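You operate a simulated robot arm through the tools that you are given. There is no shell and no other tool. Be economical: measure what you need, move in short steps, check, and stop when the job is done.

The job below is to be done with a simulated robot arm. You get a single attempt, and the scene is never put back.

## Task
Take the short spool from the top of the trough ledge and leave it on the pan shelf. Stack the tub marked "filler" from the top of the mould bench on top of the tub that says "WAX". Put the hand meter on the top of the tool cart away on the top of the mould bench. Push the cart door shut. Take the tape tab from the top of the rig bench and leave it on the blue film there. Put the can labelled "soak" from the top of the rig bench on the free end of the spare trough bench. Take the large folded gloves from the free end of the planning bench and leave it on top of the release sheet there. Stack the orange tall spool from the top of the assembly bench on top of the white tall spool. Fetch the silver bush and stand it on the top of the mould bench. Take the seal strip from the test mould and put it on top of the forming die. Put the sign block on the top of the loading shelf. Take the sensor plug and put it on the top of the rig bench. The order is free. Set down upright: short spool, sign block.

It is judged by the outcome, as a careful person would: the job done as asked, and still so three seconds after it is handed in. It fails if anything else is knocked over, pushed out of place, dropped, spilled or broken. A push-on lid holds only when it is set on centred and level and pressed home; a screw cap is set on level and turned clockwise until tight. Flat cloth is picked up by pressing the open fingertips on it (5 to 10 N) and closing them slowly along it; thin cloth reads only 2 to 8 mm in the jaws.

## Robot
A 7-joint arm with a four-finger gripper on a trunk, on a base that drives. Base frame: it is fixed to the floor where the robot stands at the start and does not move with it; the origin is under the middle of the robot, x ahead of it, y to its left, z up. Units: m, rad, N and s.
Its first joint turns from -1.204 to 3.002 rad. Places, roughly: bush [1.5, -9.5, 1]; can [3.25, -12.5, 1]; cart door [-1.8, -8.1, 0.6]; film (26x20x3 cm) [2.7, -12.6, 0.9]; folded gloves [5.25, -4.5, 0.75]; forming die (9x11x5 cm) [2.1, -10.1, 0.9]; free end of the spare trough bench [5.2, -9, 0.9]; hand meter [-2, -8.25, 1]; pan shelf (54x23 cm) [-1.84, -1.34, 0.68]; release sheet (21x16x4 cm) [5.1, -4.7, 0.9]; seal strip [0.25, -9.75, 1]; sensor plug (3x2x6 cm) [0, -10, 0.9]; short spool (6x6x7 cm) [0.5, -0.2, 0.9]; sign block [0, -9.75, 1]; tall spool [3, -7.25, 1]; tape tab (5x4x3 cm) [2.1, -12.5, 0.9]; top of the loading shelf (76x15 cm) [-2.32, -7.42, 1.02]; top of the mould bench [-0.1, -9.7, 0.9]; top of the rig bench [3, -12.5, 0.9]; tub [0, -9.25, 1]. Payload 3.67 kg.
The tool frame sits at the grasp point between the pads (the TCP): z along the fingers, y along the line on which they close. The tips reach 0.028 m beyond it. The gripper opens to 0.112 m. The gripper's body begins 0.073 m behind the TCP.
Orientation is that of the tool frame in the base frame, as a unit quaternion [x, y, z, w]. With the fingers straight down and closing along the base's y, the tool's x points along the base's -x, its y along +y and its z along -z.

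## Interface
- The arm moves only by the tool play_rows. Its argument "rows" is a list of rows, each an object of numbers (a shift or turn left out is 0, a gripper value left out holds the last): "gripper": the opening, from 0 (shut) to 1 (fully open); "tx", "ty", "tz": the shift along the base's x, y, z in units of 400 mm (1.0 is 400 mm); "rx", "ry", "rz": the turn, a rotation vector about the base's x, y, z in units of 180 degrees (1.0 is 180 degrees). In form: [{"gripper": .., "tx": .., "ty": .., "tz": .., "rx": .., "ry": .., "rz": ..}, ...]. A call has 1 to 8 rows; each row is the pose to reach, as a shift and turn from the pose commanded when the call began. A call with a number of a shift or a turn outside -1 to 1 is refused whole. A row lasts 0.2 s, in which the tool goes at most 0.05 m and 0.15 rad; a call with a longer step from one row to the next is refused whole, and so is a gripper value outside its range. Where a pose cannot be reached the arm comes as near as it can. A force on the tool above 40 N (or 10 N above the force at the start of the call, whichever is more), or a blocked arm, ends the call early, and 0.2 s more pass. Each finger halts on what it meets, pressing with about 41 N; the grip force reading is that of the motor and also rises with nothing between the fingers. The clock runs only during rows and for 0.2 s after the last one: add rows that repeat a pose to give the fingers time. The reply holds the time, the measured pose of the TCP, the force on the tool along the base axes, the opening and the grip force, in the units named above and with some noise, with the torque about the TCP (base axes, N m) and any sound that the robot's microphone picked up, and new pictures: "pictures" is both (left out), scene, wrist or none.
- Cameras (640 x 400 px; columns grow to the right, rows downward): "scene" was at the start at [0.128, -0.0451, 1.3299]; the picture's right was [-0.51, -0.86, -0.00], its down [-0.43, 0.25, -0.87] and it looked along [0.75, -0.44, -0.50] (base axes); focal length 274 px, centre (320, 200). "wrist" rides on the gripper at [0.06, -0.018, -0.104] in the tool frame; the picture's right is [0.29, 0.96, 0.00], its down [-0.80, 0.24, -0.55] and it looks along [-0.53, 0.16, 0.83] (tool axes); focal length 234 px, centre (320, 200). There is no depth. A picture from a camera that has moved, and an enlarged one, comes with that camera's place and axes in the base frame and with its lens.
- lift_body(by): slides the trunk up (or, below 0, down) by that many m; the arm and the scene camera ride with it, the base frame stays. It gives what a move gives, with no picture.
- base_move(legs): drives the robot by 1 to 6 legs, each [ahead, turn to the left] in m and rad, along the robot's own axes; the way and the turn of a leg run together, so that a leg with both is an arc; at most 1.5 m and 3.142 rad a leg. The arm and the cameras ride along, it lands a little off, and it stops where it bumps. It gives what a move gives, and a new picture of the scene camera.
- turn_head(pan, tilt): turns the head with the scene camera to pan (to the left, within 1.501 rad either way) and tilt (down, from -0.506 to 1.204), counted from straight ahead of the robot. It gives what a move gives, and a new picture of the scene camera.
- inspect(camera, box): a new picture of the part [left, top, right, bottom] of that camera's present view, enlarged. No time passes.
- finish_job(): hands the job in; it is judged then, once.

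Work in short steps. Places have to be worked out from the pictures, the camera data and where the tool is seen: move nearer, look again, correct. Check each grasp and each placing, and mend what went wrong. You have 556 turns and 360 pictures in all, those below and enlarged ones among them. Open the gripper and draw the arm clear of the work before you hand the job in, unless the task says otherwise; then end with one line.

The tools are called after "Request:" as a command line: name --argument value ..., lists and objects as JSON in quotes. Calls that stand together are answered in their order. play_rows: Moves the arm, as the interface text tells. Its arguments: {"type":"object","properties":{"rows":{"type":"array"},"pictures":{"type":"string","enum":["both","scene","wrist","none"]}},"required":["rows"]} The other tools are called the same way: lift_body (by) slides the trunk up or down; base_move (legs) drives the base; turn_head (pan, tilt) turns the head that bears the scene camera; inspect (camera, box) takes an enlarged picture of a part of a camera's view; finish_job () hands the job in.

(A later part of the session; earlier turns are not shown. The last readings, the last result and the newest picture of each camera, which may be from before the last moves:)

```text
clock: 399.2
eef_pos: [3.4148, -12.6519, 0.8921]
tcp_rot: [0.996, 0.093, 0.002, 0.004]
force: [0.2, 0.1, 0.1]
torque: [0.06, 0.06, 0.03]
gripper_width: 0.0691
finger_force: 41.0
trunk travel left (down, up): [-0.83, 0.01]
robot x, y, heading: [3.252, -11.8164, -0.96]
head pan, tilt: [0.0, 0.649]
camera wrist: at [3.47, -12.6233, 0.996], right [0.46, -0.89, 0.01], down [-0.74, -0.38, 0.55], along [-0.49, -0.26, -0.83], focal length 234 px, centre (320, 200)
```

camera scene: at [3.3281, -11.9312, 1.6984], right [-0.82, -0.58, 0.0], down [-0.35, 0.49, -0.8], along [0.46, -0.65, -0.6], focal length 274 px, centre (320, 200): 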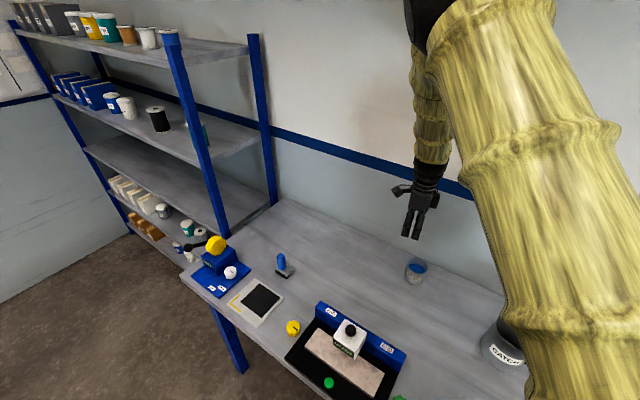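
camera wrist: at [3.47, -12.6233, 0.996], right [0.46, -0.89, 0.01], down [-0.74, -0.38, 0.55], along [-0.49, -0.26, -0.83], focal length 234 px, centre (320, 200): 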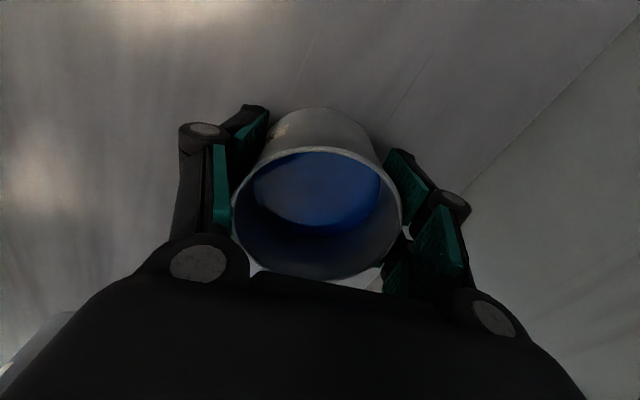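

Held at 0.069 m. I'll lift gently to keep it level.

Request:
play_rows --rows '[{"tz": 0.03, "gripper": 0.5}, {"tz": 0.08}, {"tz": 0.15}, {"tz": 0.22}, {"tz": 0.3}, {"tz": 0.38}, {"tz": 0.46}, {"tz": 0.5}]' --pictures "wrist"

Request:
base_move --legs '[[-0.5, 0], [0, 1.97]]'

```text
clock: 401.0
eef_pos: [3.4162, -12.6523, 1.0932]
tcp_rot: [0.995, 0.095, 0.002, 0.003]
force: [-0.3, 0.6, -2.4]
torque: [0.0, 0.02, 0.02]
gripper_width: 0.0692
finger_force: 41.1
trunk travel left (down, up): [-0.83, 0.01]
robot x, y, heading: [3.2497, -11.8215, -0.954]
head pan, tilt: [0.0, 0.649]
camera wrist: at [3.471, -12.6234, 1.1961], right [0.46, -0.89, 0.01], down [-0.74, -0.38, 0.55], along [-0.49, -0.26, -0.83], focal length 234 px, centre (320, 200)
```

wrist: 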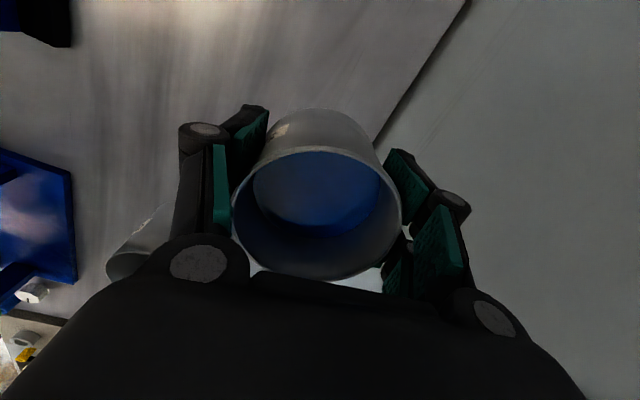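

```text
clock: 408.8
eef_pos: [3.6587, -10.9208, 1.0924]
tcp_rot: [0.466, 0.885, 0.003, 0.0]
force: [0.2, 0.0, -1.6]
torque: [0.02, 0.01, -0.01]
gripper_width: 0.0692
finger_force: 41.3
trunk travel left (down, up): [-0.83, 0.01]
robot x, y, heading: [2.9615, -11.4092, 1.027]
head pan, tilt: [0.0, 0.649]
camera scene: at [3.0326, -11.2913, 1.6984], right [0.86, -0.52, 0.0], down [-0.31, -0.52, -0.8], along [0.41, 0.68, -0.6], focal length 274 px, centre (320, 200)
```

scene: 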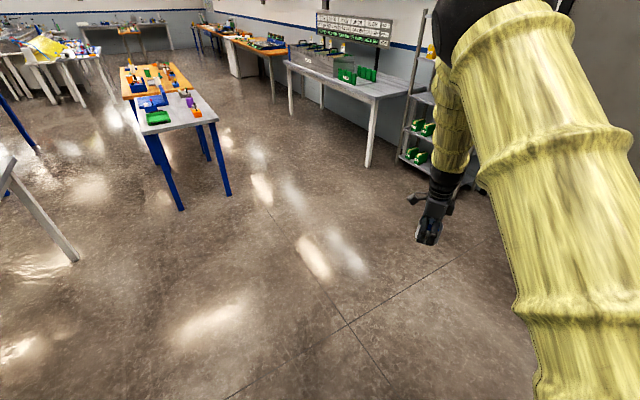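

The bench's free end is around (5.2, -9.05). I'll drive there in stages.

Request:
base_move --legs '[[1.15, 0], [1.15, 0], [0, -0.3]]'

Request:
turn_head --pan -0.1 --tilt 0.6

```text
clock: 421.0
eef_pos: [4.9645, -9.1932, 1.0936]
tcp_rot: [0.587, 0.81, 0.004, 0.001]
force: [0.1, -0.6, -1.4]
torque: [0.07, 0.02, -0.01]
gripper_width: 0.0692
finger_force: 40.5
trunk travel left (down, up): [-0.83, 0.01]
robot x, y, heading: [4.1594, -9.4653, 0.745]
head pan, tilt: [0.0, 0.649]
camera scene: at [4.2601, -9.3722, 1.6984], right [0.68, -0.74, 0.0], down [-0.45, -0.41, -0.8], along [0.59, 0.54, -0.6], focal length 274 px, centre (320, 200)
```

scene: 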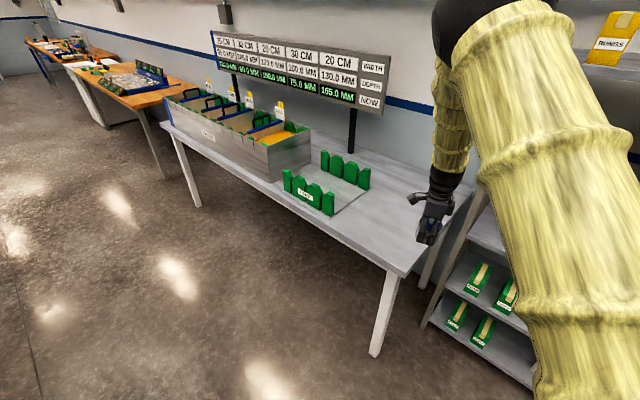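

```text
clock: 421.6
eef_pos: [4.9647, -9.1936, 1.0916]
tcp_rot: [0.587, 0.81, 0.004, 0.001]
force: [-1.1, -0.5, -3.0]
torque: [0.04, 0.05, -0.01]
gripper_width: 0.0686
finger_force: 41.1
trunk travel left (down, up): [-0.83, 0.01]
robot x, y, heading: [4.1541, -9.4649, 0.738]
head pan, tilt: [-0.099, 0.6]
camera scene: at [4.2677, -9.3781, 1.7026], right [0.6, -0.8, 0.0], down [-0.45, -0.34, -0.82], along [0.66, 0.5, -0.57], focal length 274 px, centre (320, 200)
```

scene: 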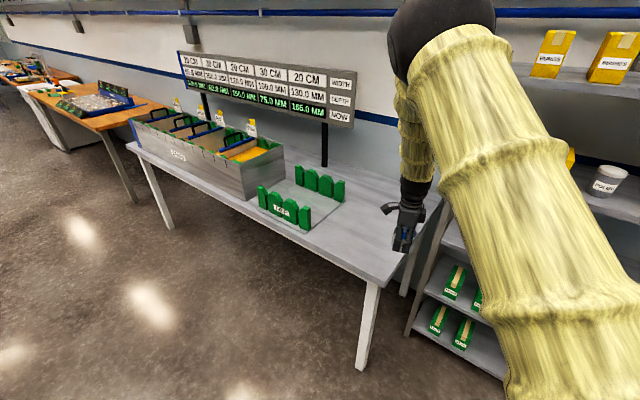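

Free area: x 4.95–5.5, y -8.77 to -9.16. Driving 0.29 m brings the can right over it.

Request:
base_move --legs '[[0.29, 0]]'

Request:
play_rows --rows '[{"tz": -0.06}, {"tz": -0.14}, {"tz": -0.22}, {"tz": -0.3}, {"tz": -0.36}, {"tz": -0.36}]' --pictures "wrist"

```text
clock: 423.6
eef_pos: [5.1814, -8.9907, 1.0936]
tcp_rot: [0.586, 0.811, 0.004, 0.002]
force: [-0.1, 0.0, -3.0]
torque: [0.01, 0.01, -0.01]
gripper_width: 0.0689
finger_force: 41.0
trunk travel left (down, up): [-0.83, 0.01]
robot x, y, heading: [4.3809, -9.2635, 0.747]
head pan, tilt: [-0.099, 0.6]
camera scene: at [4.4854, -9.176, 1.7026], right [0.6, -0.8, 0.0], down [-0.45, -0.34, -0.82], along [0.66, 0.5, -0.57], focal length 274 px, centre (320, 200)
```

scene: 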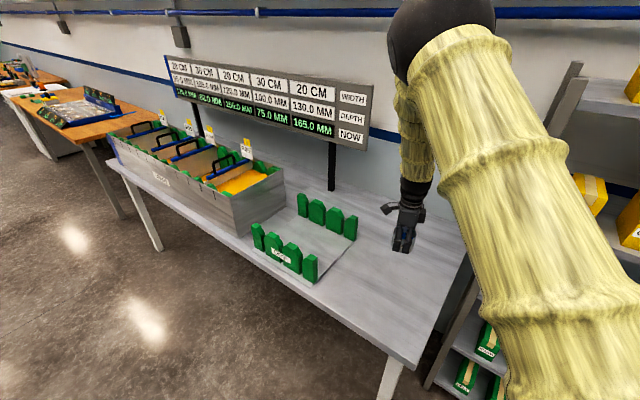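

```text
clock: 425.1
eef_pos: [5.1792, -8.99, 0.9476]
tcp_rot: [0.586, 0.811, 0.004, 0.001]
force: [-1.0, 0.5, -1.6]
torque: [-0.01, -0.03, -0.03]
gripper_width: 0.0693
finger_force: 41.0
trunk travel left (down, up): [-0.83, 0.01]
robot x, y, heading: [4.3772, -9.2643, 0.743]
head pan, tilt: [-0.099, 0.6]
camera wrist: at [5.1434, -8.9398, 1.0509], right [0.82, 0.57, 0.01], down [0.47, -0.68, 0.55], along [0.32, -0.45, -0.83], focal length 234 px, centre (320, 200)
```

wrist: 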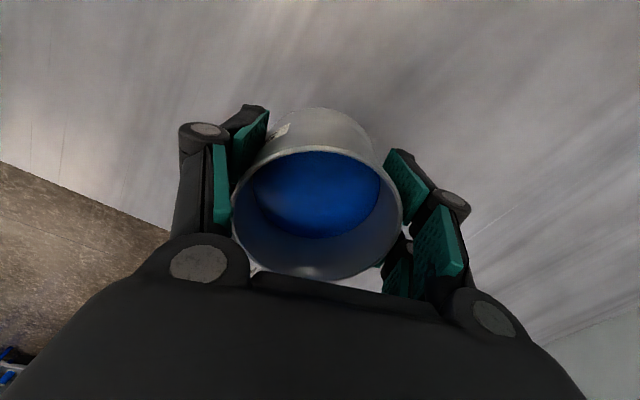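

Over clear surface. I'll lower gently to contact.

Request:
play_rows --rows '[{"tz": -0.03}, {"tz": -0.06}, {"tz": -0.08}, {"tz": -0.095}, {"tz": -0.105}, {"tz": -0.115}, {"tz": -0.125}, {"tz": -0.135}]' --pictures "none"

```text
clock: 426.9
eef_pos: [5.1827, -8.9903, 0.8946]
tcp_rot: [0.585, 0.811, 0.004, 0.0]
force: [0.1, -0.2, -1.7]
torque: [0.0, -0.01, 0.02]
gripper_width: 0.0687
finger_force: 41.4
trunk travel left (down, up): [-0.83, 0.01]
robot x, y, heading: [4.3791, -9.266, 0.748]
head pan, tilt: [-0.099, 0.6]
```

Request:
play_rows --rows '[{"tz": -0.006}, {"tz": -0.012}, {"tz": -0.018}, {"tz": -0.024}, {"tz": -0.03}, {"tz": -0.036}, {"tz": -0.042}, {"tz": -0.048}]' --pictures "none"

```text
clock: 428.1
eef_pos: [5.1821, -8.9888, 0.8867]
tcp_rot: [0.585, 0.811, 0.006, 0.001]
force: [-6.4, -2.7, 25.0]
torque: [-0.71, 0.9, -0.14]
gripper_width: 0.0687
finger_force: 41.0
trunk travel left (down, up): [-0.83, 0.01]
robot x, y, heading: [4.3736, -9.2656, 0.745]
head pan, tilt: [-0.099, 0.6]
stopped in row 6: the force on the tool passed its limit at 43 N (the readings are from after the stop); the commanded pose is now the measured one
```

Contact. I'll release slowly and rise.

Request:
play_rows --rows '[{"gripper": 0.65, "tz": 0.003}, {"gripper": 0.72, "tz": 0.003}, {"gripper": 0.82, "tz": 0.003}, {"gripper": 1, "tz": 0.003}, {"gripper": 1, "tz": 0.05}, {"gripper": 1, "tz": 0.15}, {"gripper": 1, "tz": 0.27}, {"gripper": 1, "tz": 0.39}]' --pictures "wrist"

```text
clock: 429.9
eef_pos: [5.1846, -8.9892, 1.0423]
tcp_rot: [0.585, 0.811, 0.005, 0.002]
force: [0.1, -0.6, -0.2]
torque: [0.0, -0.04, -0.02]
gripper_width: 0.1118
finger_force: 0.1
trunk travel left (down, up): [-0.83, 0.01]
robot x, y, heading: [4.3792, -9.2638, 0.744]
head pan, tilt: [-0.099, 0.6]
camera wrist: at [5.1475, -8.94, 1.1452], right [0.82, 0.57, 0.01], down [0.47, -0.69, 0.55], along [0.33, -0.45, -0.83], focal length 234 px, centre (320, 200)
```

wrist: 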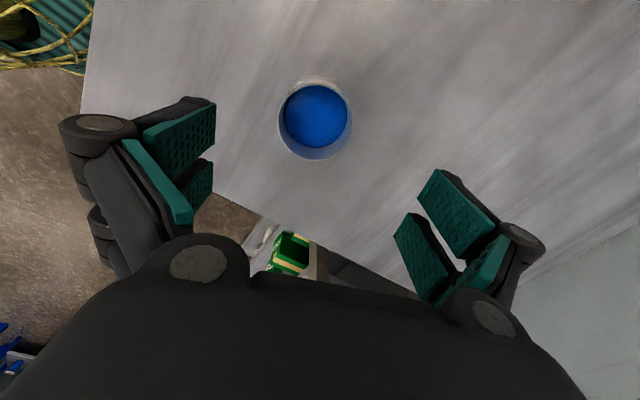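

The can is placed. Now to the assembly bench: raise, back off, and drive north along the aisle.

Request:
play_rows --rows '[{"tz": 0.1}, {"tz": 0.2}, {"tz": 0.2}]' --pictures "none"

Request:
base_move --legs '[[-0.45, 0], [0, 0.75], [1.05, 0], [1.05, 0], [0, 1.5]]'

Request:
turn_head --pan 0.1 --tilt 0.55

```text
clock: 430.7
eef_pos: [5.1858, -8.9902, 1.1183]
tcp_rot: [0.586, 0.81, 0.004, 0.002]
force: [0.5, 0.0, 0.5]
torque: [-0.02, 0.02, 0.03]
gripper_width: 0.112
finger_force: 0.0
trunk travel left (down, up): [-0.83, 0.01]
robot x, y, heading: [4.3752, -9.2641, 0.741]
head pan, tilt: [-0.099, 0.6]
```

```text
clock: 449.0
eef_pos: [3.3954, -7.0713, 1.1207]
tcp_rot: [-0.498, 0.867, 0.004, -0.005]
force: [-0.4, 0.2, -0.9]
torque: [0.03, 0.0, 0.01]
gripper_width: 0.1117
finger_force: 0.1
trunk travel left (down, up): [-0.83, 0.01]
robot x, y, heading: [4.1393, -7.4928, 3.041]
head pan, tilt: [-0.099, 0.6]
camera scene: at [3.9986, -7.4715, 1.7027], right [0.2, 0.98, 0.0], down [0.55, -0.11, -0.82], along [-0.81, 0.16, -0.57], focal length 274 px, centre (320, 200)
```

scene: 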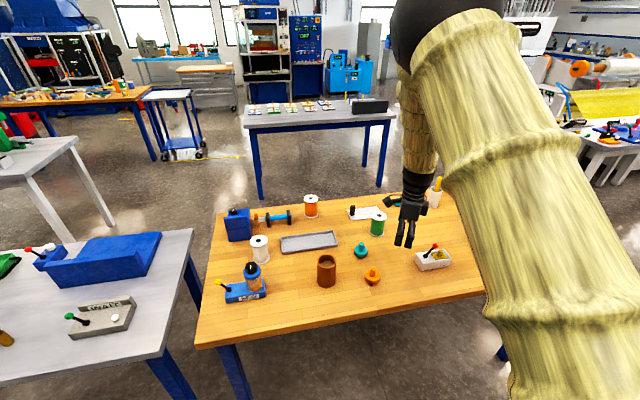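

```text
clock: 449.8
eef_pos: [3.3952, -7.0722, 1.1191]
tcp_rot: [-0.498, 0.867, 0.002, -0.005]
force: [0.7, 0.3, 0.0]
torque: [-0.01, -0.01, -0.04]
gripper_width: 0.1119
finger_force: 0.0
trunk travel left (down, up): [-0.83, 0.01]
robot x, y, heading: [4.1356, -7.4914, 3.045]
head pan, tilt: [0.099, 0.55]
camera scene: at [3.9956, -7.4888, 1.7072], right [0.0, 1.0, 0.0], down [0.52, 0.0, -0.85], along [-0.85, 0.0, -0.52], focal length 274 px, centre (320, 200)
```

scene: 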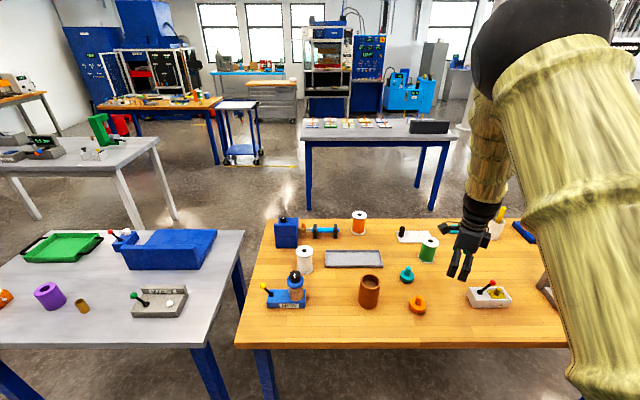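

Orange spool at (2.93, -7.30), white spool at (3.19, -7.55), both about 0.11 tall. I'll move nearer.

Request:
base_move --legs '[[0, 0.42], [0.4, 0], [0, -0.12]]'

```text
clock: 454.1
eef_pos: [2.9233, -7.4425, 1.1191]
tcp_rot: [-0.625, 0.78, 0.002, -0.005]
force: [-0.3, -0.2, -0.8]
torque: [-0.03, 0.02, 0.01]
gripper_width: 0.1121
finger_force: 0.1
trunk travel left (down, up): [-0.83, 0.01]
robot x, y, heading: [3.7583, -7.6207, -2.933]
head pan, tilt: [0.099, 0.55]
camera scene: at [3.6213, -7.6588, 1.7072], right [-0.3, 0.95, 0.0], down [0.5, 0.16, -0.85], along [-0.81, -0.26, -0.52], focal length 274 px, centre (320, 200)
```

scene: 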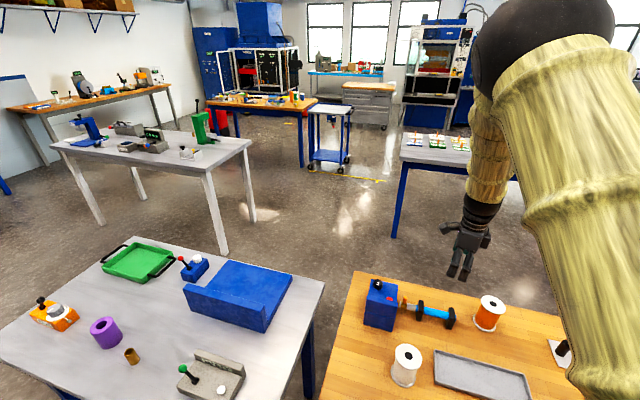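

Request:
play_rows --rows '[{"ty": 0.1}, {"ty": 0.2}, {"ty": 0.3}, {"ty": 0.33, "tx": -0.02}, {"ty": 0.33, "tx": -0.02}]' --pictures "wrist"

```text
clock: 455.3
eef_pos: [2.9153, -7.3129, 1.1224]
tcp_rot: [-0.626, 0.78, 0.002, -0.006]
force: [-0.8, -0.1, 0.3]
torque: [0.01, 0.02, 0.04]
gripper_width: 0.1122
finger_force: 0.1
trunk travel left (down, up): [-0.83, 0.01]
robot x, y, heading: [3.7558, -7.6275, -2.933]
head pan, tilt: [0.099, 0.55]
camera wrist: at [2.9209, -7.3751, 1.2238], right [-1.0, -0.07, 0.01], down [-0.05, 0.83, 0.55], along [-0.05, 0.55, -0.83], focal length 234 px, centre (320, 200)
```

wrist: 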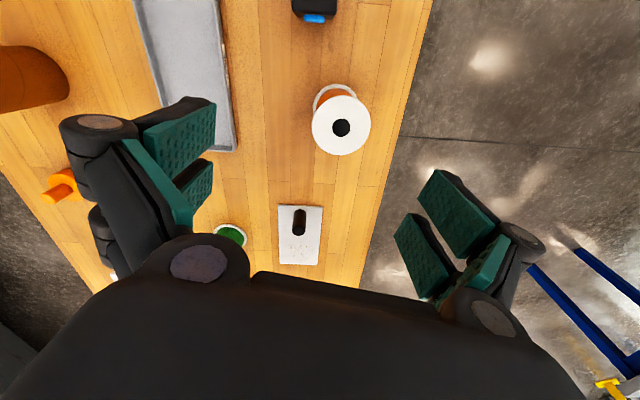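

The spool top is at (2.89, -7.307), dia 0.062. I'll descend to grip its upper part.

Request:
play_rows --rows '[{"tx": -0.063, "ty": 0.015}, {"tx": -0.063, "ty": 0.015, "tz": -0.1}, {"tx": -0.063, "ty": 0.015, "tz": -0.2}, {"tx": -0.063, "ty": 0.015, "tz": -0.3}, {"tx": -0.063, "ty": 0.015, "tz": -0.4}, {"tx": -0.063, "ty": 0.015, "tz": -0.44}, {"tx": -0.063, "ty": 0.015, "tz": -0.44}]' --pictures "wrist"

```text
clock: 456.9
eef_pos: [2.8886, -7.3077, 0.9415]
tcp_rot: [-0.626, 0.78, 0.003, -0.006]
force: [0.0, -0.6, -0.3]
torque: [-0.01, -0.04, 0.0]
gripper_width: 0.1121
finger_force: 0.1
trunk travel left (down, up): [-0.83, 0.01]
robot x, y, heading: [3.7594, -7.6213, -2.935]
head pan, tilt: [0.099, 0.55]
camera wrist: at [2.8952, -7.3701, 1.0452], right [-1.0, -0.07, 0.01], down [-0.05, 0.83, 0.55], along [-0.05, 0.55, -0.83], focal length 234 px, centre (320, 200)
```

wrist: 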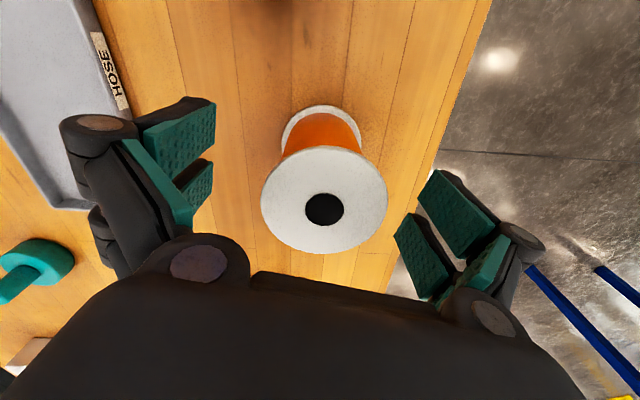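

Top at z about 0.95. I'll lower 2 cm and close.

Request:
play_rows --rows '[{"tz": -0.05}, {"tz": -0.05, "gripper": 0.75}, {"tz": -0.05, "gripper": 0.55}, {"tz": -0.05, "gripper": 0.4}, {"tz": -0.05, "gripper": 0.3}, {"tz": -0.05, "gripper": 0.3}]' --pictures "none"

Request:
play_rows --rows '[{"tz": 0.04, "gripper": 0.3}, {"tz": 0.12}, {"tz": 0.22}, {"tz": 0.32}, {"tz": 0.42}, {"tz": 0.5}, {"tz": 0.5}]' --pictures "both"

```text
clock: 458.3
eef_pos: [2.8893, -7.3073, 0.9237]
tcp_rot: [-0.626, 0.78, 0.002, -0.005]
force: [3.2, -1.1, 3.5]
torque: [-0.03, 0.01, -0.02]
gripper_width: 0.0704
finger_force: 40.7
trunk travel left (down, up): [-0.83, 0.01]
robot x, y, heading: [3.7579, -7.6231, -2.934]
head pan, tilt: [0.099, 0.55]
```

```text
clock: 459.9
eef_pos: [2.8887, -7.3053, 1.123]
tcp_rot: [-0.626, 0.78, 0.002, -0.005]
force: [0.7, 0.8, -3.9]
torque: [-0.09, 0.01, -0.03]
gripper_width: 0.0705
finger_force: 41.1
trunk travel left (down, up): [-0.83, 0.01]
robot x, y, heading: [3.7533, -7.619, -2.931]
head pan, tilt: [0.099, 0.55]
camera scene: at [3.6204, -7.6592, 1.7071], right [-0.3, 0.95, 0.0], down [0.5, 0.16, -0.85], along [-0.81, -0.26, -0.52], focal length 274 px, centre (320, 200)
camera wrist: at [2.8947, -7.3682, 1.225], right [-1.0, -0.07, 0.01], down [-0.06, 0.83, 0.55], along [-0.05, 0.55, -0.83], focal length 234 px, centre (320, 200)
```

scene: 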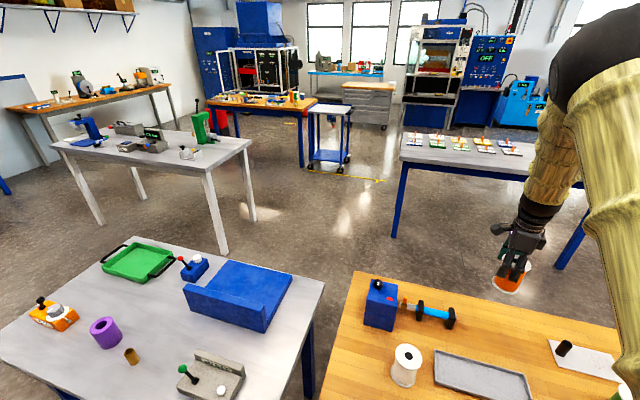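
wrist: 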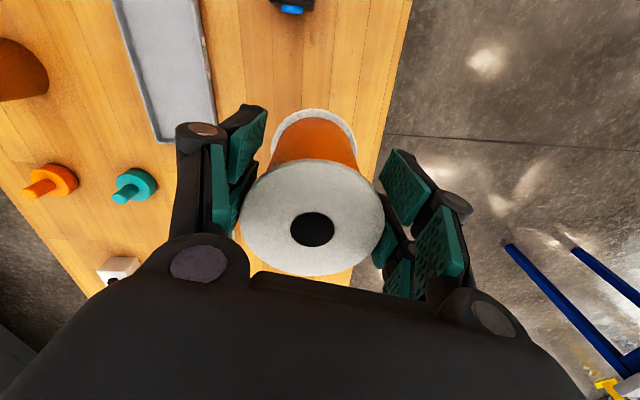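

Held at 0.0705 m (flange diameter). The white spool is at about (3.142, -7.553), top about 0.94. I'll approach from +y, stopping short to see it with the wrist camera.

Request:
play_rows --rows '[{"tx": 0.1, "ty": -0.06, "gripper": 0.3}, {"tx": 0.2, "ty": -0.13}, {"tx": 0.3, "ty": -0.2}, {"tx": 0.4, "ty": -0.26}, {"tx": 0.5, "ty": -0.32}, {"tx": 0.59, "ty": -0.38}, {"tx": 0.633, "ty": -0.41}, {"tx": 0.633, "ty": -0.41}]' --pictures "both"

```text
clock: 461.7
eef_pos: [3.1419, -7.4693, 1.1251]
tcp_rot: [-0.625, 0.78, 0.002, -0.006]
force: [-1.0, 0.4, -3.0]
torque: [-0.05, -0.01, -0.03]
gripper_width: 0.0705
finger_force: 40.9
trunk travel left (down, up): [-0.83, 0.01]
robot x, y, heading: [3.7547, -7.6244, -2.938]
head pan, tilt: [0.099, 0.55]
camera scene: at [3.621, -7.6594, 1.7071], right [-0.3, 0.95, 0.0], down [0.5, 0.16, -0.85], along [-0.81, -0.26, -0.52], focal length 274 px, centre (320, 200)
camera wrist: at [3.1481, -7.5321, 1.2278], right [-1.0, -0.07, 0.01], down [-0.05, 0.83, 0.55], along [-0.05, 0.55, -0.83], focal length 234 px, centre (320, 200)
```

scene: 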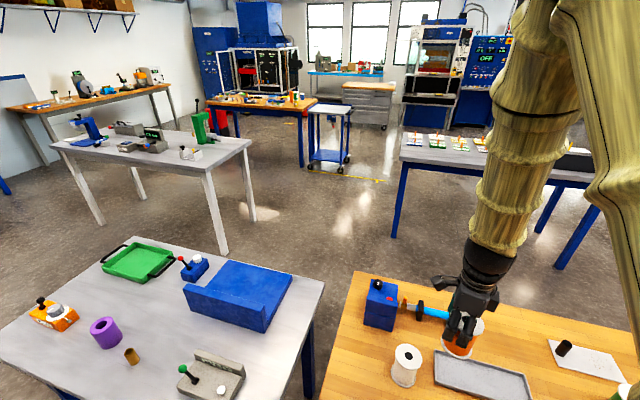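
wrist: 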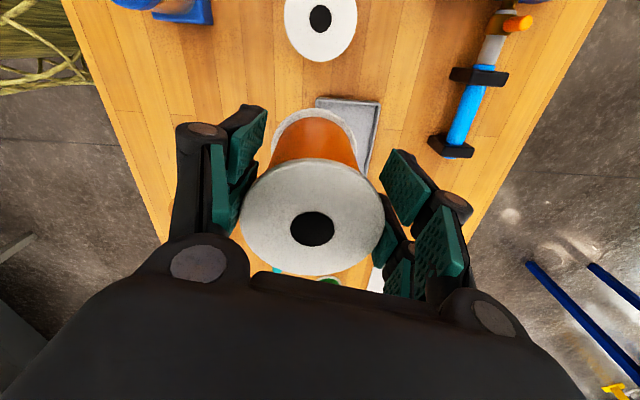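

The white top is at (3.1445, -7.553, 0.94). The held spool sits about 11 mm toward +y of the TCP, so the target TCP is (3.1435, -7.565). I'll move over it and lower most of the way.

Request:
play_rows --rows '[{"tx": 0.002, "ty": -0.08}, {"tx": 0.004, "ty": -0.16}, {"tx": 0.004, "ty": -0.239}, {"tx": 0.004, "ty": -0.239, "tz": -0.1}, {"tx": 0.004, "ty": -0.239, "tz": -0.18}, {"tx": 0.004, "ty": -0.239, "tz": -0.24}, {"tx": 0.004, "ty": -0.239, "tz": -0.24}]' --pictures "both"

Request:
inspect --camera "wrist" --box '[240, 60, 400, 180]'

Request:
inspect --camera "scene" --box '[360, 280, 460, 400]'

```text
clock: 463.3
eef_pos: [3.1431, -7.5652, 1.0287]
tcp_rot: [-0.626, 0.78, 0.002, -0.005]
force: [0.6, -1.3, -4.0]
torque: [-0.05, 0.01, 0.02]
gripper_width: 0.0706
finger_force: 41.1
trunk travel left (down, up): [-0.83, 0.01]
robot x, y, heading: [3.7566, -7.6211, -2.933]
head pan, tilt: [0.099, 0.55]
camera scene: at [3.6222, -7.6594, 1.7072], right [-0.3, 0.95, 0.0], down [0.5, 0.16, -0.85], along [-0.81, -0.26, -0.52], focal length 274 px, centre (320, 200)
camera wrist: at [3.1496, -7.6283, 1.1321], right [-1.0, -0.07, 0.01], down [-0.05, 0.83, 0.55], along [-0.05, 0.55, -0.83], focal length 234 px, centre (320, 200)
```

scene: 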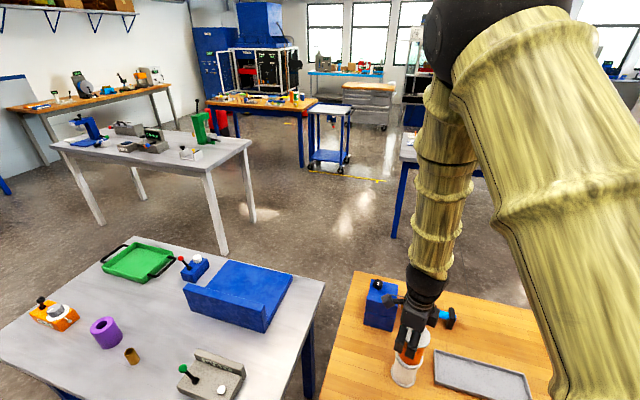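
wrist: 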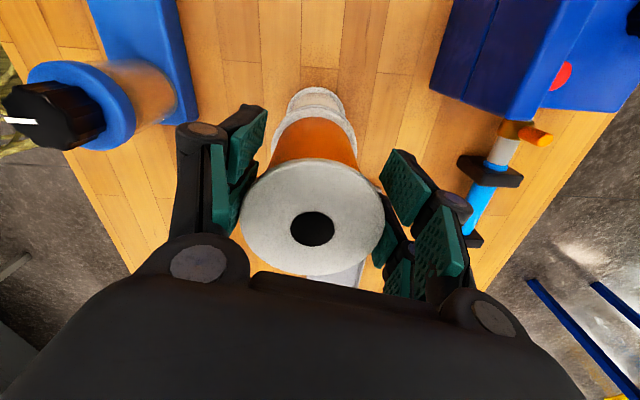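

```text
3.33 times, centred on (320, 120) of wrist
camera zoom: at [3.1496, -7.6283, 1.1321], right [-1.0, -0.07, 0.01], down [-0.05, 0.83, 0.55], along [-0.05, 0.55, -0.83], focal length 781 px, centre (320, 467)
```

zoom: 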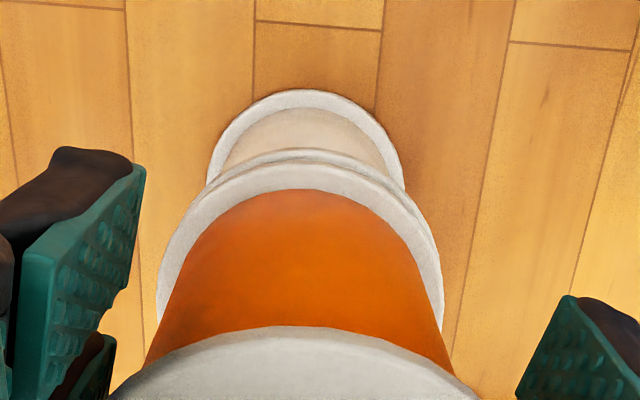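

```text
3.33 times, centred on (410, 340) of scene
camera zoom: at [3.6222, -7.6594, 1.7072], right [-0.3, 0.95, 0.0], down [0.5, 0.16, -0.85], along [-0.81, -0.26, -0.52], focal length 912 px, centre (20, -267)
```

zoom: 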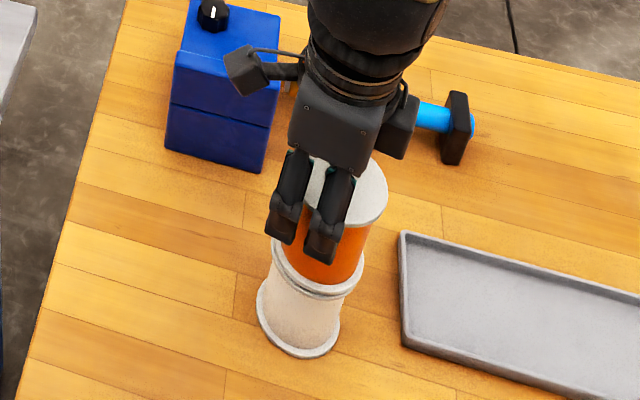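

The flanges are well aligned. I'll lower in fine steps to contact.

Request:
play_rows --rows '[{"tz": -0.02}, {"tz": -0.03}, {"tz": -0.037}, {"tz": -0.044}, {"tz": -0.051}, {"tz": -0.058}, {"tz": -0.065}, {"tz": -0.072}]' --pictures "none"

```text
clock: 465.1
eef_pos: [3.1453, -7.5665, 0.9996]
tcp_rot: [-0.626, 0.78, 0.002, -0.006]
force: [-1.7, 2.0, 26.9]
torque: [0.42, -0.17, 0.01]
gripper_width: 0.071
finger_force: 41.2
trunk travel left (down, up): [-0.83, 0.01]
robot x, y, heading: [3.7602, -7.6222, -2.932]
head pan, tilt: [0.099, 0.55]
```

Contact (27 N). I'll release slowly and rise.

Request:
play_rows --rows '[{"gripper": 0.65, "tz": 0.008}, {"gripper": 0.7, "tz": 0.008}, {"gripper": 0.8, "tz": 0.008}, {"gripper": 0.95, "tz": 0.008}, {"gripper": 1, "tz": 0.008}, {"gripper": 1, "tz": 0.08}, {"gripper": 1, "tz": 0.18}, {"gripper": 1, "tz": 0.28}]' --pictures "both"

```text
clock: 466.9
eef_pos: [3.1475, -7.5647, 1.1085]
tcp_rot: [-0.622, 0.783, -0.001, -0.003]
force: [-0.3, 0.4, -0.2]
torque: [0.01, 0.02, 0.04]
gripper_width: 0.1119
finger_force: 0.1
trunk travel left (down, up): [-0.83, 0.01]
robot x, y, heading: [3.7557, -7.6241, -2.939]
head pan, tilt: [0.099, 0.55]
camera scene: at [3.6235, -7.6601, 1.7072], right [-0.3, 0.95, 0.0], down [0.5, 0.16, -0.85], along [-0.81, -0.26, -0.52], focal length 274 px, centre (320, 200)
camera wrist: at [3.1517, -7.6273, 1.2113], right [-1.0, -0.06, 0.0], down [-0.05, 0.83, 0.55], along [-0.04, 0.55, -0.84], focal length 234 px, centre (320, 200)
```

scene: 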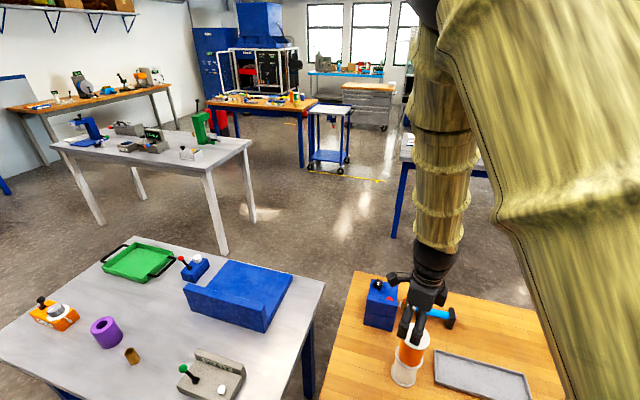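
wrist: 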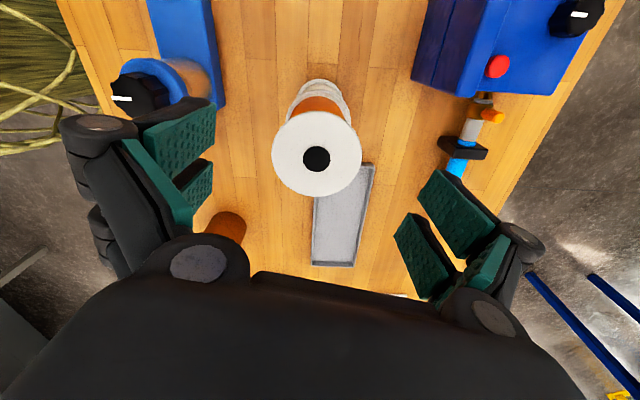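

The orange spool is stacked on the white one. The last job is the gloves: raise, back off and drive north.

Request:
play_rows --rows '[{"tz": 0.06}, {"tz": 0.1}, {"tz": 0.1}]' --pictures "none"

Request:
base_move --legs '[[-0.42, 0], [0, -1.8], [0.9, 0]]'

Request:
turn_head --pan -0.1 --tilt 0.35

```text
clock: 467.7
eef_pos: [3.1472, -7.5596, 1.1424]
tcp_rot: [-0.615, 0.788, -0.016, -0.004]
force: [-0.4, -0.4, -0.7]
torque: [-0.03, -0.01, 0.0]
gripper_width: 0.112
finger_force: 0.0
trunk travel left (down, up): [-0.83, 0.01]
robot x, y, heading: [3.7581, -7.6219, -2.937]
head pan, tilt: [0.099, 0.55]
```

```text
clock: 478.8
eef_pos: [4.3373, -6.0651, 1.1512]
tcp_rot: [0.218, 0.976, 0.001, -0.018]
force: [-0.3, -0.1, -0.1]
torque: [-0.03, 0.06, 0.0]
gripper_width: 0.1117
finger_force: 0.1
trunk travel left (down, up): [-0.83, 0.01]
robot x, y, heading: [4.1606, -6.6525, 1.578]
head pan, tilt: [0.099, 0.55]
camera scene: at [4.1482, -6.5148, 1.7072], right [0.99, 0.11, 0.0], down [0.06, -0.52, -0.85], along [-0.09, 0.85, -0.52], focal length 274 px, centre (320, 200)
```

scene: 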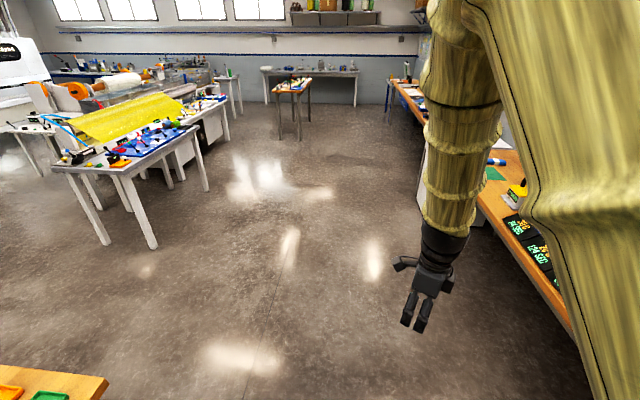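

```text
clock: 479.5
eef_pos: [4.3381, -6.0654, 1.1525]
tcp_rot: [0.219, 0.976, 0.001, -0.021]
force: [0.3, 0.3, 0.4]
torque: [-0.03, 0.01, 0.0]
gripper_width: 0.112
finger_force: 0.0
trunk travel left (down, up): [-0.83, 0.01]
robot x, y, heading: [4.1595, -6.6529, 1.581]
head pan, tilt: [-0.099, 0.351]
camera scene: at [4.1666, -6.5118, 1.7254], right [1.0, -0.09, 0.0], down [-0.03, -0.34, -0.94], along [0.08, 0.94, -0.34], focal length 274 px, centre (320, 200)
```

scene: 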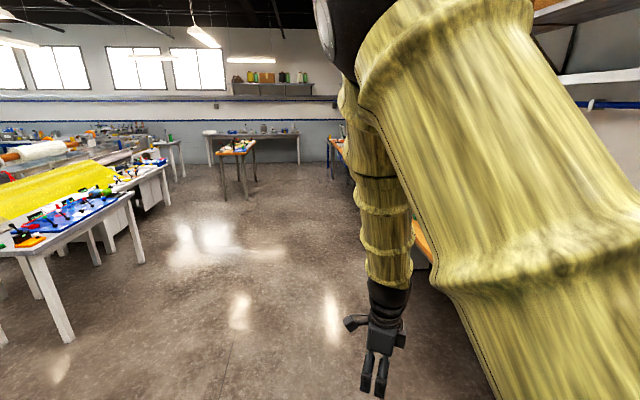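

Request:
base_move --legs '[[1.4, 0], [0, -1.1]]'

Request:
turn_head --pan 0.15 --tilt 0.6

```text
clock: 489.4
eef_pos: [4.7524, -5.1114, 1.1519]
tcp_rot: [0.697, 0.717, 0.012, -0.017]
force: [-0.1, -1.8, -0.4]
torque: [0.0, 0.01, 0.01]
gripper_width: 0.112
finger_force: 0.1
trunk travel left (down, up): [-0.83, 0.01]
robot x, y, heading: [4.1444, -5.2166, 0.479]
head pan, tilt: [-0.099, 0.351]
camera scene: at [4.2773, -5.1607, 1.7254], right [0.37, -0.93, 0.0], down [-0.32, -0.13, -0.94], along [0.87, 0.35, -0.34], focal length 274 px, centre (320, 200)
```

scene: 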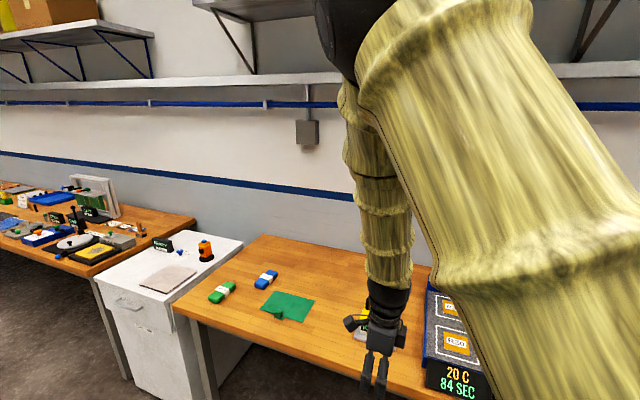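

```text
clock: 490.2
eef_pos: [4.7539, -5.1111, 1.1525]
tcp_rot: [0.698, 0.716, 0.011, -0.017]
force: [-0.1, 0.2, -0.3]
torque: [-0.01, -0.01, -0.02]
gripper_width: 0.1119
finger_force: 0.0
trunk travel left (down, up): [-0.83, 0.01]
robot x, y, heading: [4.1489, -5.2172, 0.474]
head pan, tilt: [0.15, 0.6]
camera scene: at [4.2625, -5.1432, 1.7027], right [0.59, -0.81, 0.0], down [-0.46, -0.33, -0.83], along [0.67, 0.49, -0.56], focal length 274 px, centre (320, 200)
```

scene: 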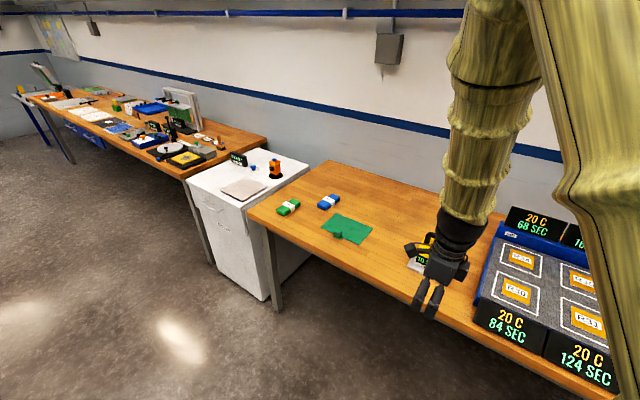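

Request:
inspect --camera "scene" --box '[250, 170, 430, 290]'

```text
3.33 times, centred on (340, 230) of scene
camera zoom: at [4.2625, -5.1432, 1.7027], right [0.59, -0.81, 0.0], down [-0.46, -0.33, -0.83], along [0.67, 0.49, -0.56], focal length 912 px, centre (253, 100)
```

zoom: 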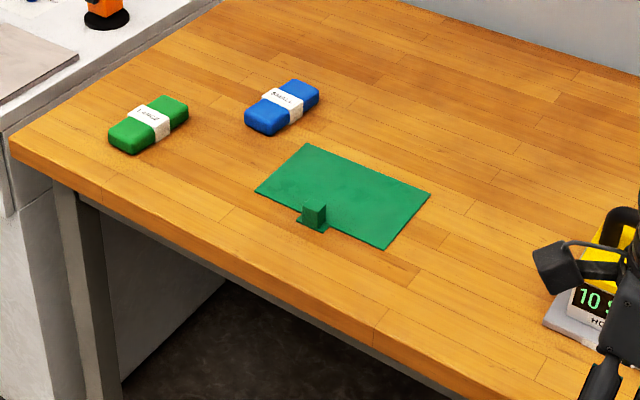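

Two glove bundles, green and blue, each with a label. I'll zoom in to read them.

Request:
inspect --camera "scene" --box '[270, 188, 350, 220]'

```text
8.00 times, centred on (310, 204) of scene
camera zoom: at [4.2625, -5.1432, 1.7027], right [0.59, -0.81, 0.0], down [-0.46, -0.33, -0.83], along [0.67, 0.49, -0.56], focal length 2189 px, centre (400, 168)
```

zoom: 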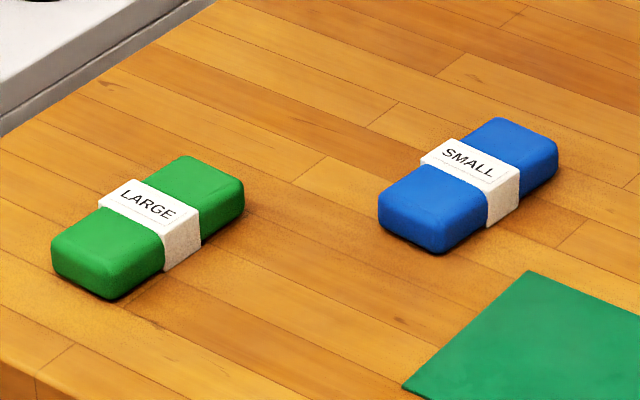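

Green is LARGE, at about (5.11, -4.335), with its long axis along x. The release sheet is centred at (5.15, -4.65). I'll reposition the base.

Request:
base_move --legs '[[0, 0.73], [0.64, 0], [0, -0.62]]'

Request:
play_rows --rows '[{"rz": 0.045}, {"rz": 0.09}, {"rz": 0.135}, {"rz": 0.18}, {"rz": 0.225, "tx": 0.05}, {"rz": 0.27, "tx": 0.1}, {"rz": 0.315, "tx": 0.15}, {"rz": 0.36, "tx": 0.2}]' --pictures "none"

```text
clock: 497.4
eef_pos: [4.9842, -4.4646, 1.1529]
tcp_rot: [0.669, 0.743, 0.011, -0.018]
force: [0.2, -0.1, 1.1]
torque: [0.01, 0.05, 0.05]
gripper_width: 0.1122
finger_force: 0.1
trunk travel left (down, up): [-0.83, 0.01]
robot x, y, heading: [4.3875, -4.6166, 0.556]
head pan, tilt: [0.15, 0.6]
camera scene: at [4.4963, -4.5347, 1.7027], right [0.65, -0.76, 0.0], down [-0.43, -0.37, -0.83], along [0.63, 0.54, -0.56], focal length 274 px, centre (320, 200)
```

scene: 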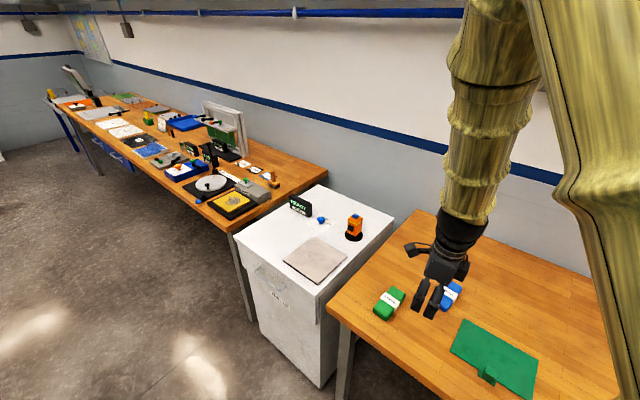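

```text
clock: 499.2
eef_pos: [5.0646, -4.4642, 1.1511]
tcp_rot: [0.166, 0.986, 0.0, -0.021]
force: [0.4, -0.1, 0.0]
torque: [-0.03, 0.05, -0.03]
gripper_width: 0.1122
finger_force: 0.1
trunk travel left (down, up): [-0.83, 0.01]
robot x, y, heading: [4.3844, -4.6165, 0.558]
head pan, tilt: [0.15, 0.6]
```

Request:
play_rows --rows '[{"rz": 0.04, "ty": 0.1, "tx": 0.03}, {"rz": 0.08, "ty": 0.2, "tx": 0.06}, {"rz": 0.105, "ty": 0.3, "tx": 0.09, "rx": -0.012}, {"rz": 0.105, "ty": 0.31, "tx": 0.09, "tz": -0.1, "rx": -0.012}, {"rz": 0.105, "ty": 0.31, "tx": 0.09, "tz": -0.2, "rx": -0.012}, {"rz": 0.105, "ty": 0.31, "tx": 0.09, "tz": -0.3, "rx": -0.012}, {"rz": 0.105, "ty": 0.31, "tx": 0.09, "tz": -0.3, "rx": -0.012}]' --pictures "wrist"

```text
clock: 500.8
eef_pos: [5.0975, -4.3384, 1.0329]
tcp_rot: [0.003, 1.0, -0.021, -0.017]
force: [-0.9, 0.7, 0.3]
torque: [0.02, 0.04, -0.03]
gripper_width: 0.1121
finger_force: 0.1
trunk travel left (down, up): [-0.83, 0.01]
robot x, y, heading: [4.3863, -4.6189, 0.563]
head pan, tilt: [0.15, 0.6]
camera wrist: at [5.041, -4.353, 1.138], right [-0.28, 0.96, -0.03], down [0.82, 0.26, 0.52], along [0.5, 0.12, -0.86], focal length 234 px, centre (320, 200)
```

wrist: 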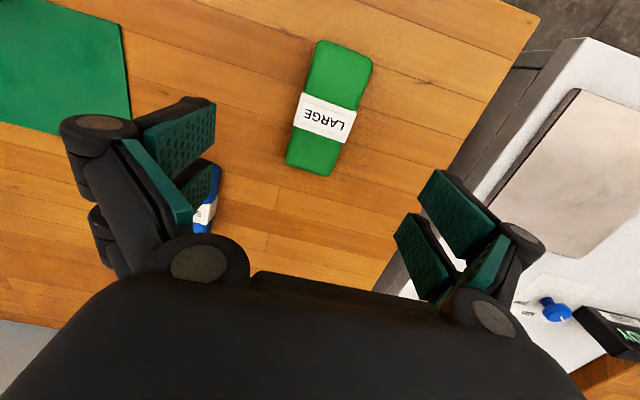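

Centred at (5.09, -4.341) and aligned. I'll descend and grip across the band.

Request:
play_rows --rows '[{"tx": -0.02, "tz": -0.08, "rx": 0.007, "ry": -0.005}, {"tx": -0.02, "tz": -0.18, "rx": 0.013, "ry": -0.011}, {"tx": -0.02, "tz": -0.28, "rx": 0.013, "ry": -0.011}, {"tx": -0.02, "tz": -0.345, "rx": 0.013, "ry": -0.011}, {"tx": -0.02, "tz": -0.345, "rx": 0.013, "ry": -0.011, "gripper": 0.75}, {"tx": -0.02, "tz": -0.345, "rx": 0.013, "ry": -0.011, "gripper": 0.5}, {"tx": -0.02, "tz": -0.345, "rx": 0.013, "ry": -0.011, "gripper": 0.35}, {"tx": -0.02, "tz": -0.345, "rx": 0.013, "ry": -0.011, "gripper": 0.3}]' --pictures "wrist"

```text
clock: 502.6
eef_pos: [5.0913, -4.3383, 0.8955]
tcp_rot: [0.002, 1.0, -0.001, -0.001]
force: [-0.2, 0.5, 2.0]
torque: [0.01, -0.04, 0.04]
gripper_width: 0.0572
finger_force: 40.7
trunk travel left (down, up): [-0.83, 0.01]
robot x, y, heading: [4.3846, -4.6133, 0.557]
head pan, tilt: [0.15, 0.6]
camera wrist: at [5.0311, -4.3571, 0.9994], right [-0.28, 0.96, 0.0], down [0.8, 0.24, 0.55], along [0.53, 0.15, -0.83], focal length 234 px, centre (320, 200)
```

wrist: 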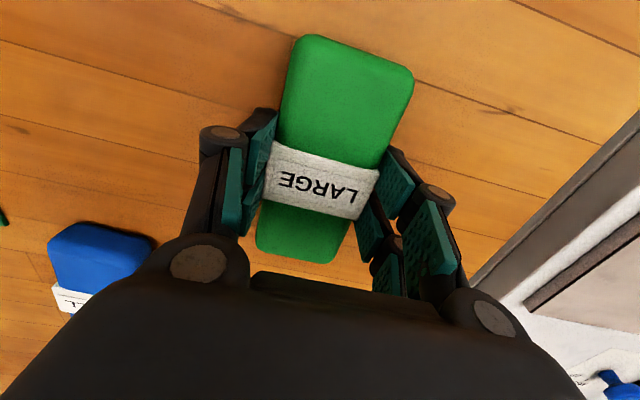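

Gripped at 0.057 m. I'll lift and carry it over the release sheet centre (5.156, -4.649).

Request:
play_rows --rows '[{"tz": 0.08, "gripper": 0.3}, {"tz": 0.2}, {"tz": 0.3}, {"tz": 0.32, "ty": -0.1, "tx": 0.02}, {"tz": 0.32, "ty": -0.21, "tx": 0.05}, {"tz": 0.32, "ty": -0.32, "tx": 0.08}, {"tz": 0.32, "ty": -0.43, "tx": 0.1}, {"tz": 0.32, "ty": -0.54, "tx": 0.13}]' --pictures "none"

Request:
play_rows --rows '[{"ty": -0.1, "tx": 0.01}, {"ty": -0.2, "tx": 0.025}, {"ty": -0.238, "tx": 0.032}, {"ty": -0.238, "tx": 0.032, "tz": -0.1}, {"ty": -0.238, "tx": 0.032, "tz": -0.18}, {"ty": -0.238, "tx": 0.032, "tz": -0.18}]' --pictures "both"

```text
clock: 504.4
eef_pos: [5.1436, -4.5576, 1.0213]
tcp_rot: [0.003, 1.0, 0.0, -0.001]
force: [-0.3, -0.1, 0.2]
torque: [0.01, 0.0, 0.01]
gripper_width: 0.057
finger_force: 40.8
trunk travel left (down, up): [-0.83, 0.01]
robot x, y, heading: [4.3867, -4.618, 0.559]
head pan, tilt: [0.15, 0.6]
```

```text
clock: 505.8
eef_pos: [5.1572, -4.652, 0.9505]
tcp_rot: [0.002, 1.0, -0.001, 0.0]
force: [-0.7, 0.8, -0.5]
torque: [-0.01, 0.0, 0.01]
gripper_width: 0.0571
finger_force: 41.1
trunk travel left (down, up): [-0.83, 0.01]
robot x, y, heading: [4.3845, -4.6218, 0.552]
head pan, tilt: [0.15, 0.6]
camera scene: at [4.495, -4.5345, 1.7028], right [0.65, -0.76, 0.0], down [-0.43, -0.37, -0.83], along [0.63, 0.54, -0.56], focal length 274 px, centre (320, 200)
camera wrist: at [5.0975, -4.6695, 1.0537], right [-0.28, 0.96, 0.0], down [0.8, 0.24, 0.55], along [0.53, 0.15, -0.83], focal length 234 px, centre (320, 200)
```

scene: 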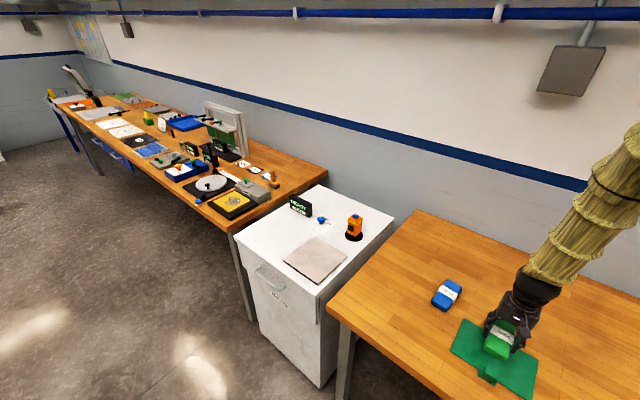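
wrist: 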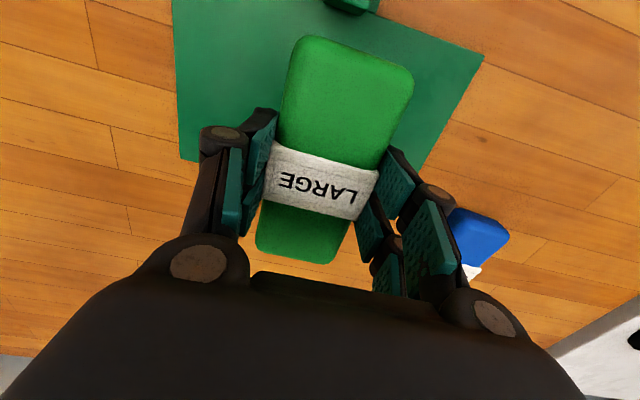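

Within the sheet. I'll make a small shift and lower to contact.

Request:
play_rows --rows '[{"tx": -0.02, "ty": -0.015, "tz": -0.04}, {"tx": -0.02, "ty": -0.015, "tz": -0.08}, {"tx": -0.02, "ty": -0.015, "tz": -0.11}, {"tx": -0.02, "ty": -0.015, "tz": -0.125}, {"tx": -0.02, "ty": -0.015, "tz": -0.135}, {"tx": -0.02, "ty": -0.015, "tz": -0.145}, {"tx": -0.02, "ty": -0.015, "tz": -0.155}, {"tx": -0.02, "ty": -0.015, "tz": -0.165}]' --pictures "none"

```text
clock: 507.6
eef_pos: [5.1451, -4.6572, 0.8888]
tcp_rot: [0.004, 1.0, -0.002, 0.0]
force: [-6.6, -1.6, 22.7]
torque: [-0.01, 0.07, 0.0]
gripper_width: 0.057
finger_force: 40.7
trunk travel left (down, up): [-0.83, 0.01]
robot x, y, heading: [4.3831, -4.6174, 0.554]
head pan, tilt: [0.15, 0.6]
stopped in row 8: the force on the tool passed its limit at 43 N (the readings are from after the stop); the commanded pose is now the measured one
```

Request:
play_rows --rows '[{"gripper": 0.6, "tz": 0.004}, {"gripper": 0.7, "tz": 0.004}, {"gripper": 0.8, "tz": 0.004}, {"gripper": 0.8, "tz": 0.06}, {"gripper": 0.8, "tz": 0.17}, {"gripper": 0.8, "tz": 0.29}, {"gripper": 0.8, "tz": 0.4}]' --pictures "wrist"

```text
clock: 509.2
eef_pos: [5.147, -4.6562, 1.0508]
tcp_rot: [0.003, 1.0, -0.001, 0.001]
force: [0.0, 0.6, 0.7]
torque: [-0.03, -0.01, 0.02]
gripper_width: 0.0893
finger_force: 0.0
trunk travel left (down, up): [-0.83, 0.01]
robot x, y, heading: [4.388, -4.6136, 0.557]
head pan, tilt: [0.15, 0.6]
camera wrist: at [5.0868, -4.6746, 1.1535], right [-0.28, 0.96, 0.0], down [0.8, 0.24, 0.55], along [0.53, 0.15, -0.83], focal length 234 px, centre (320, 200)
```

wrist: 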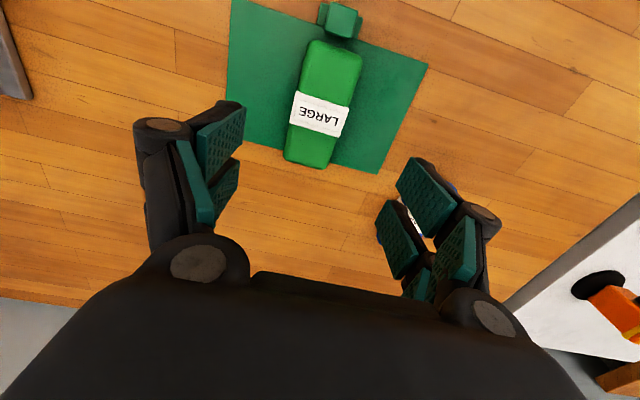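

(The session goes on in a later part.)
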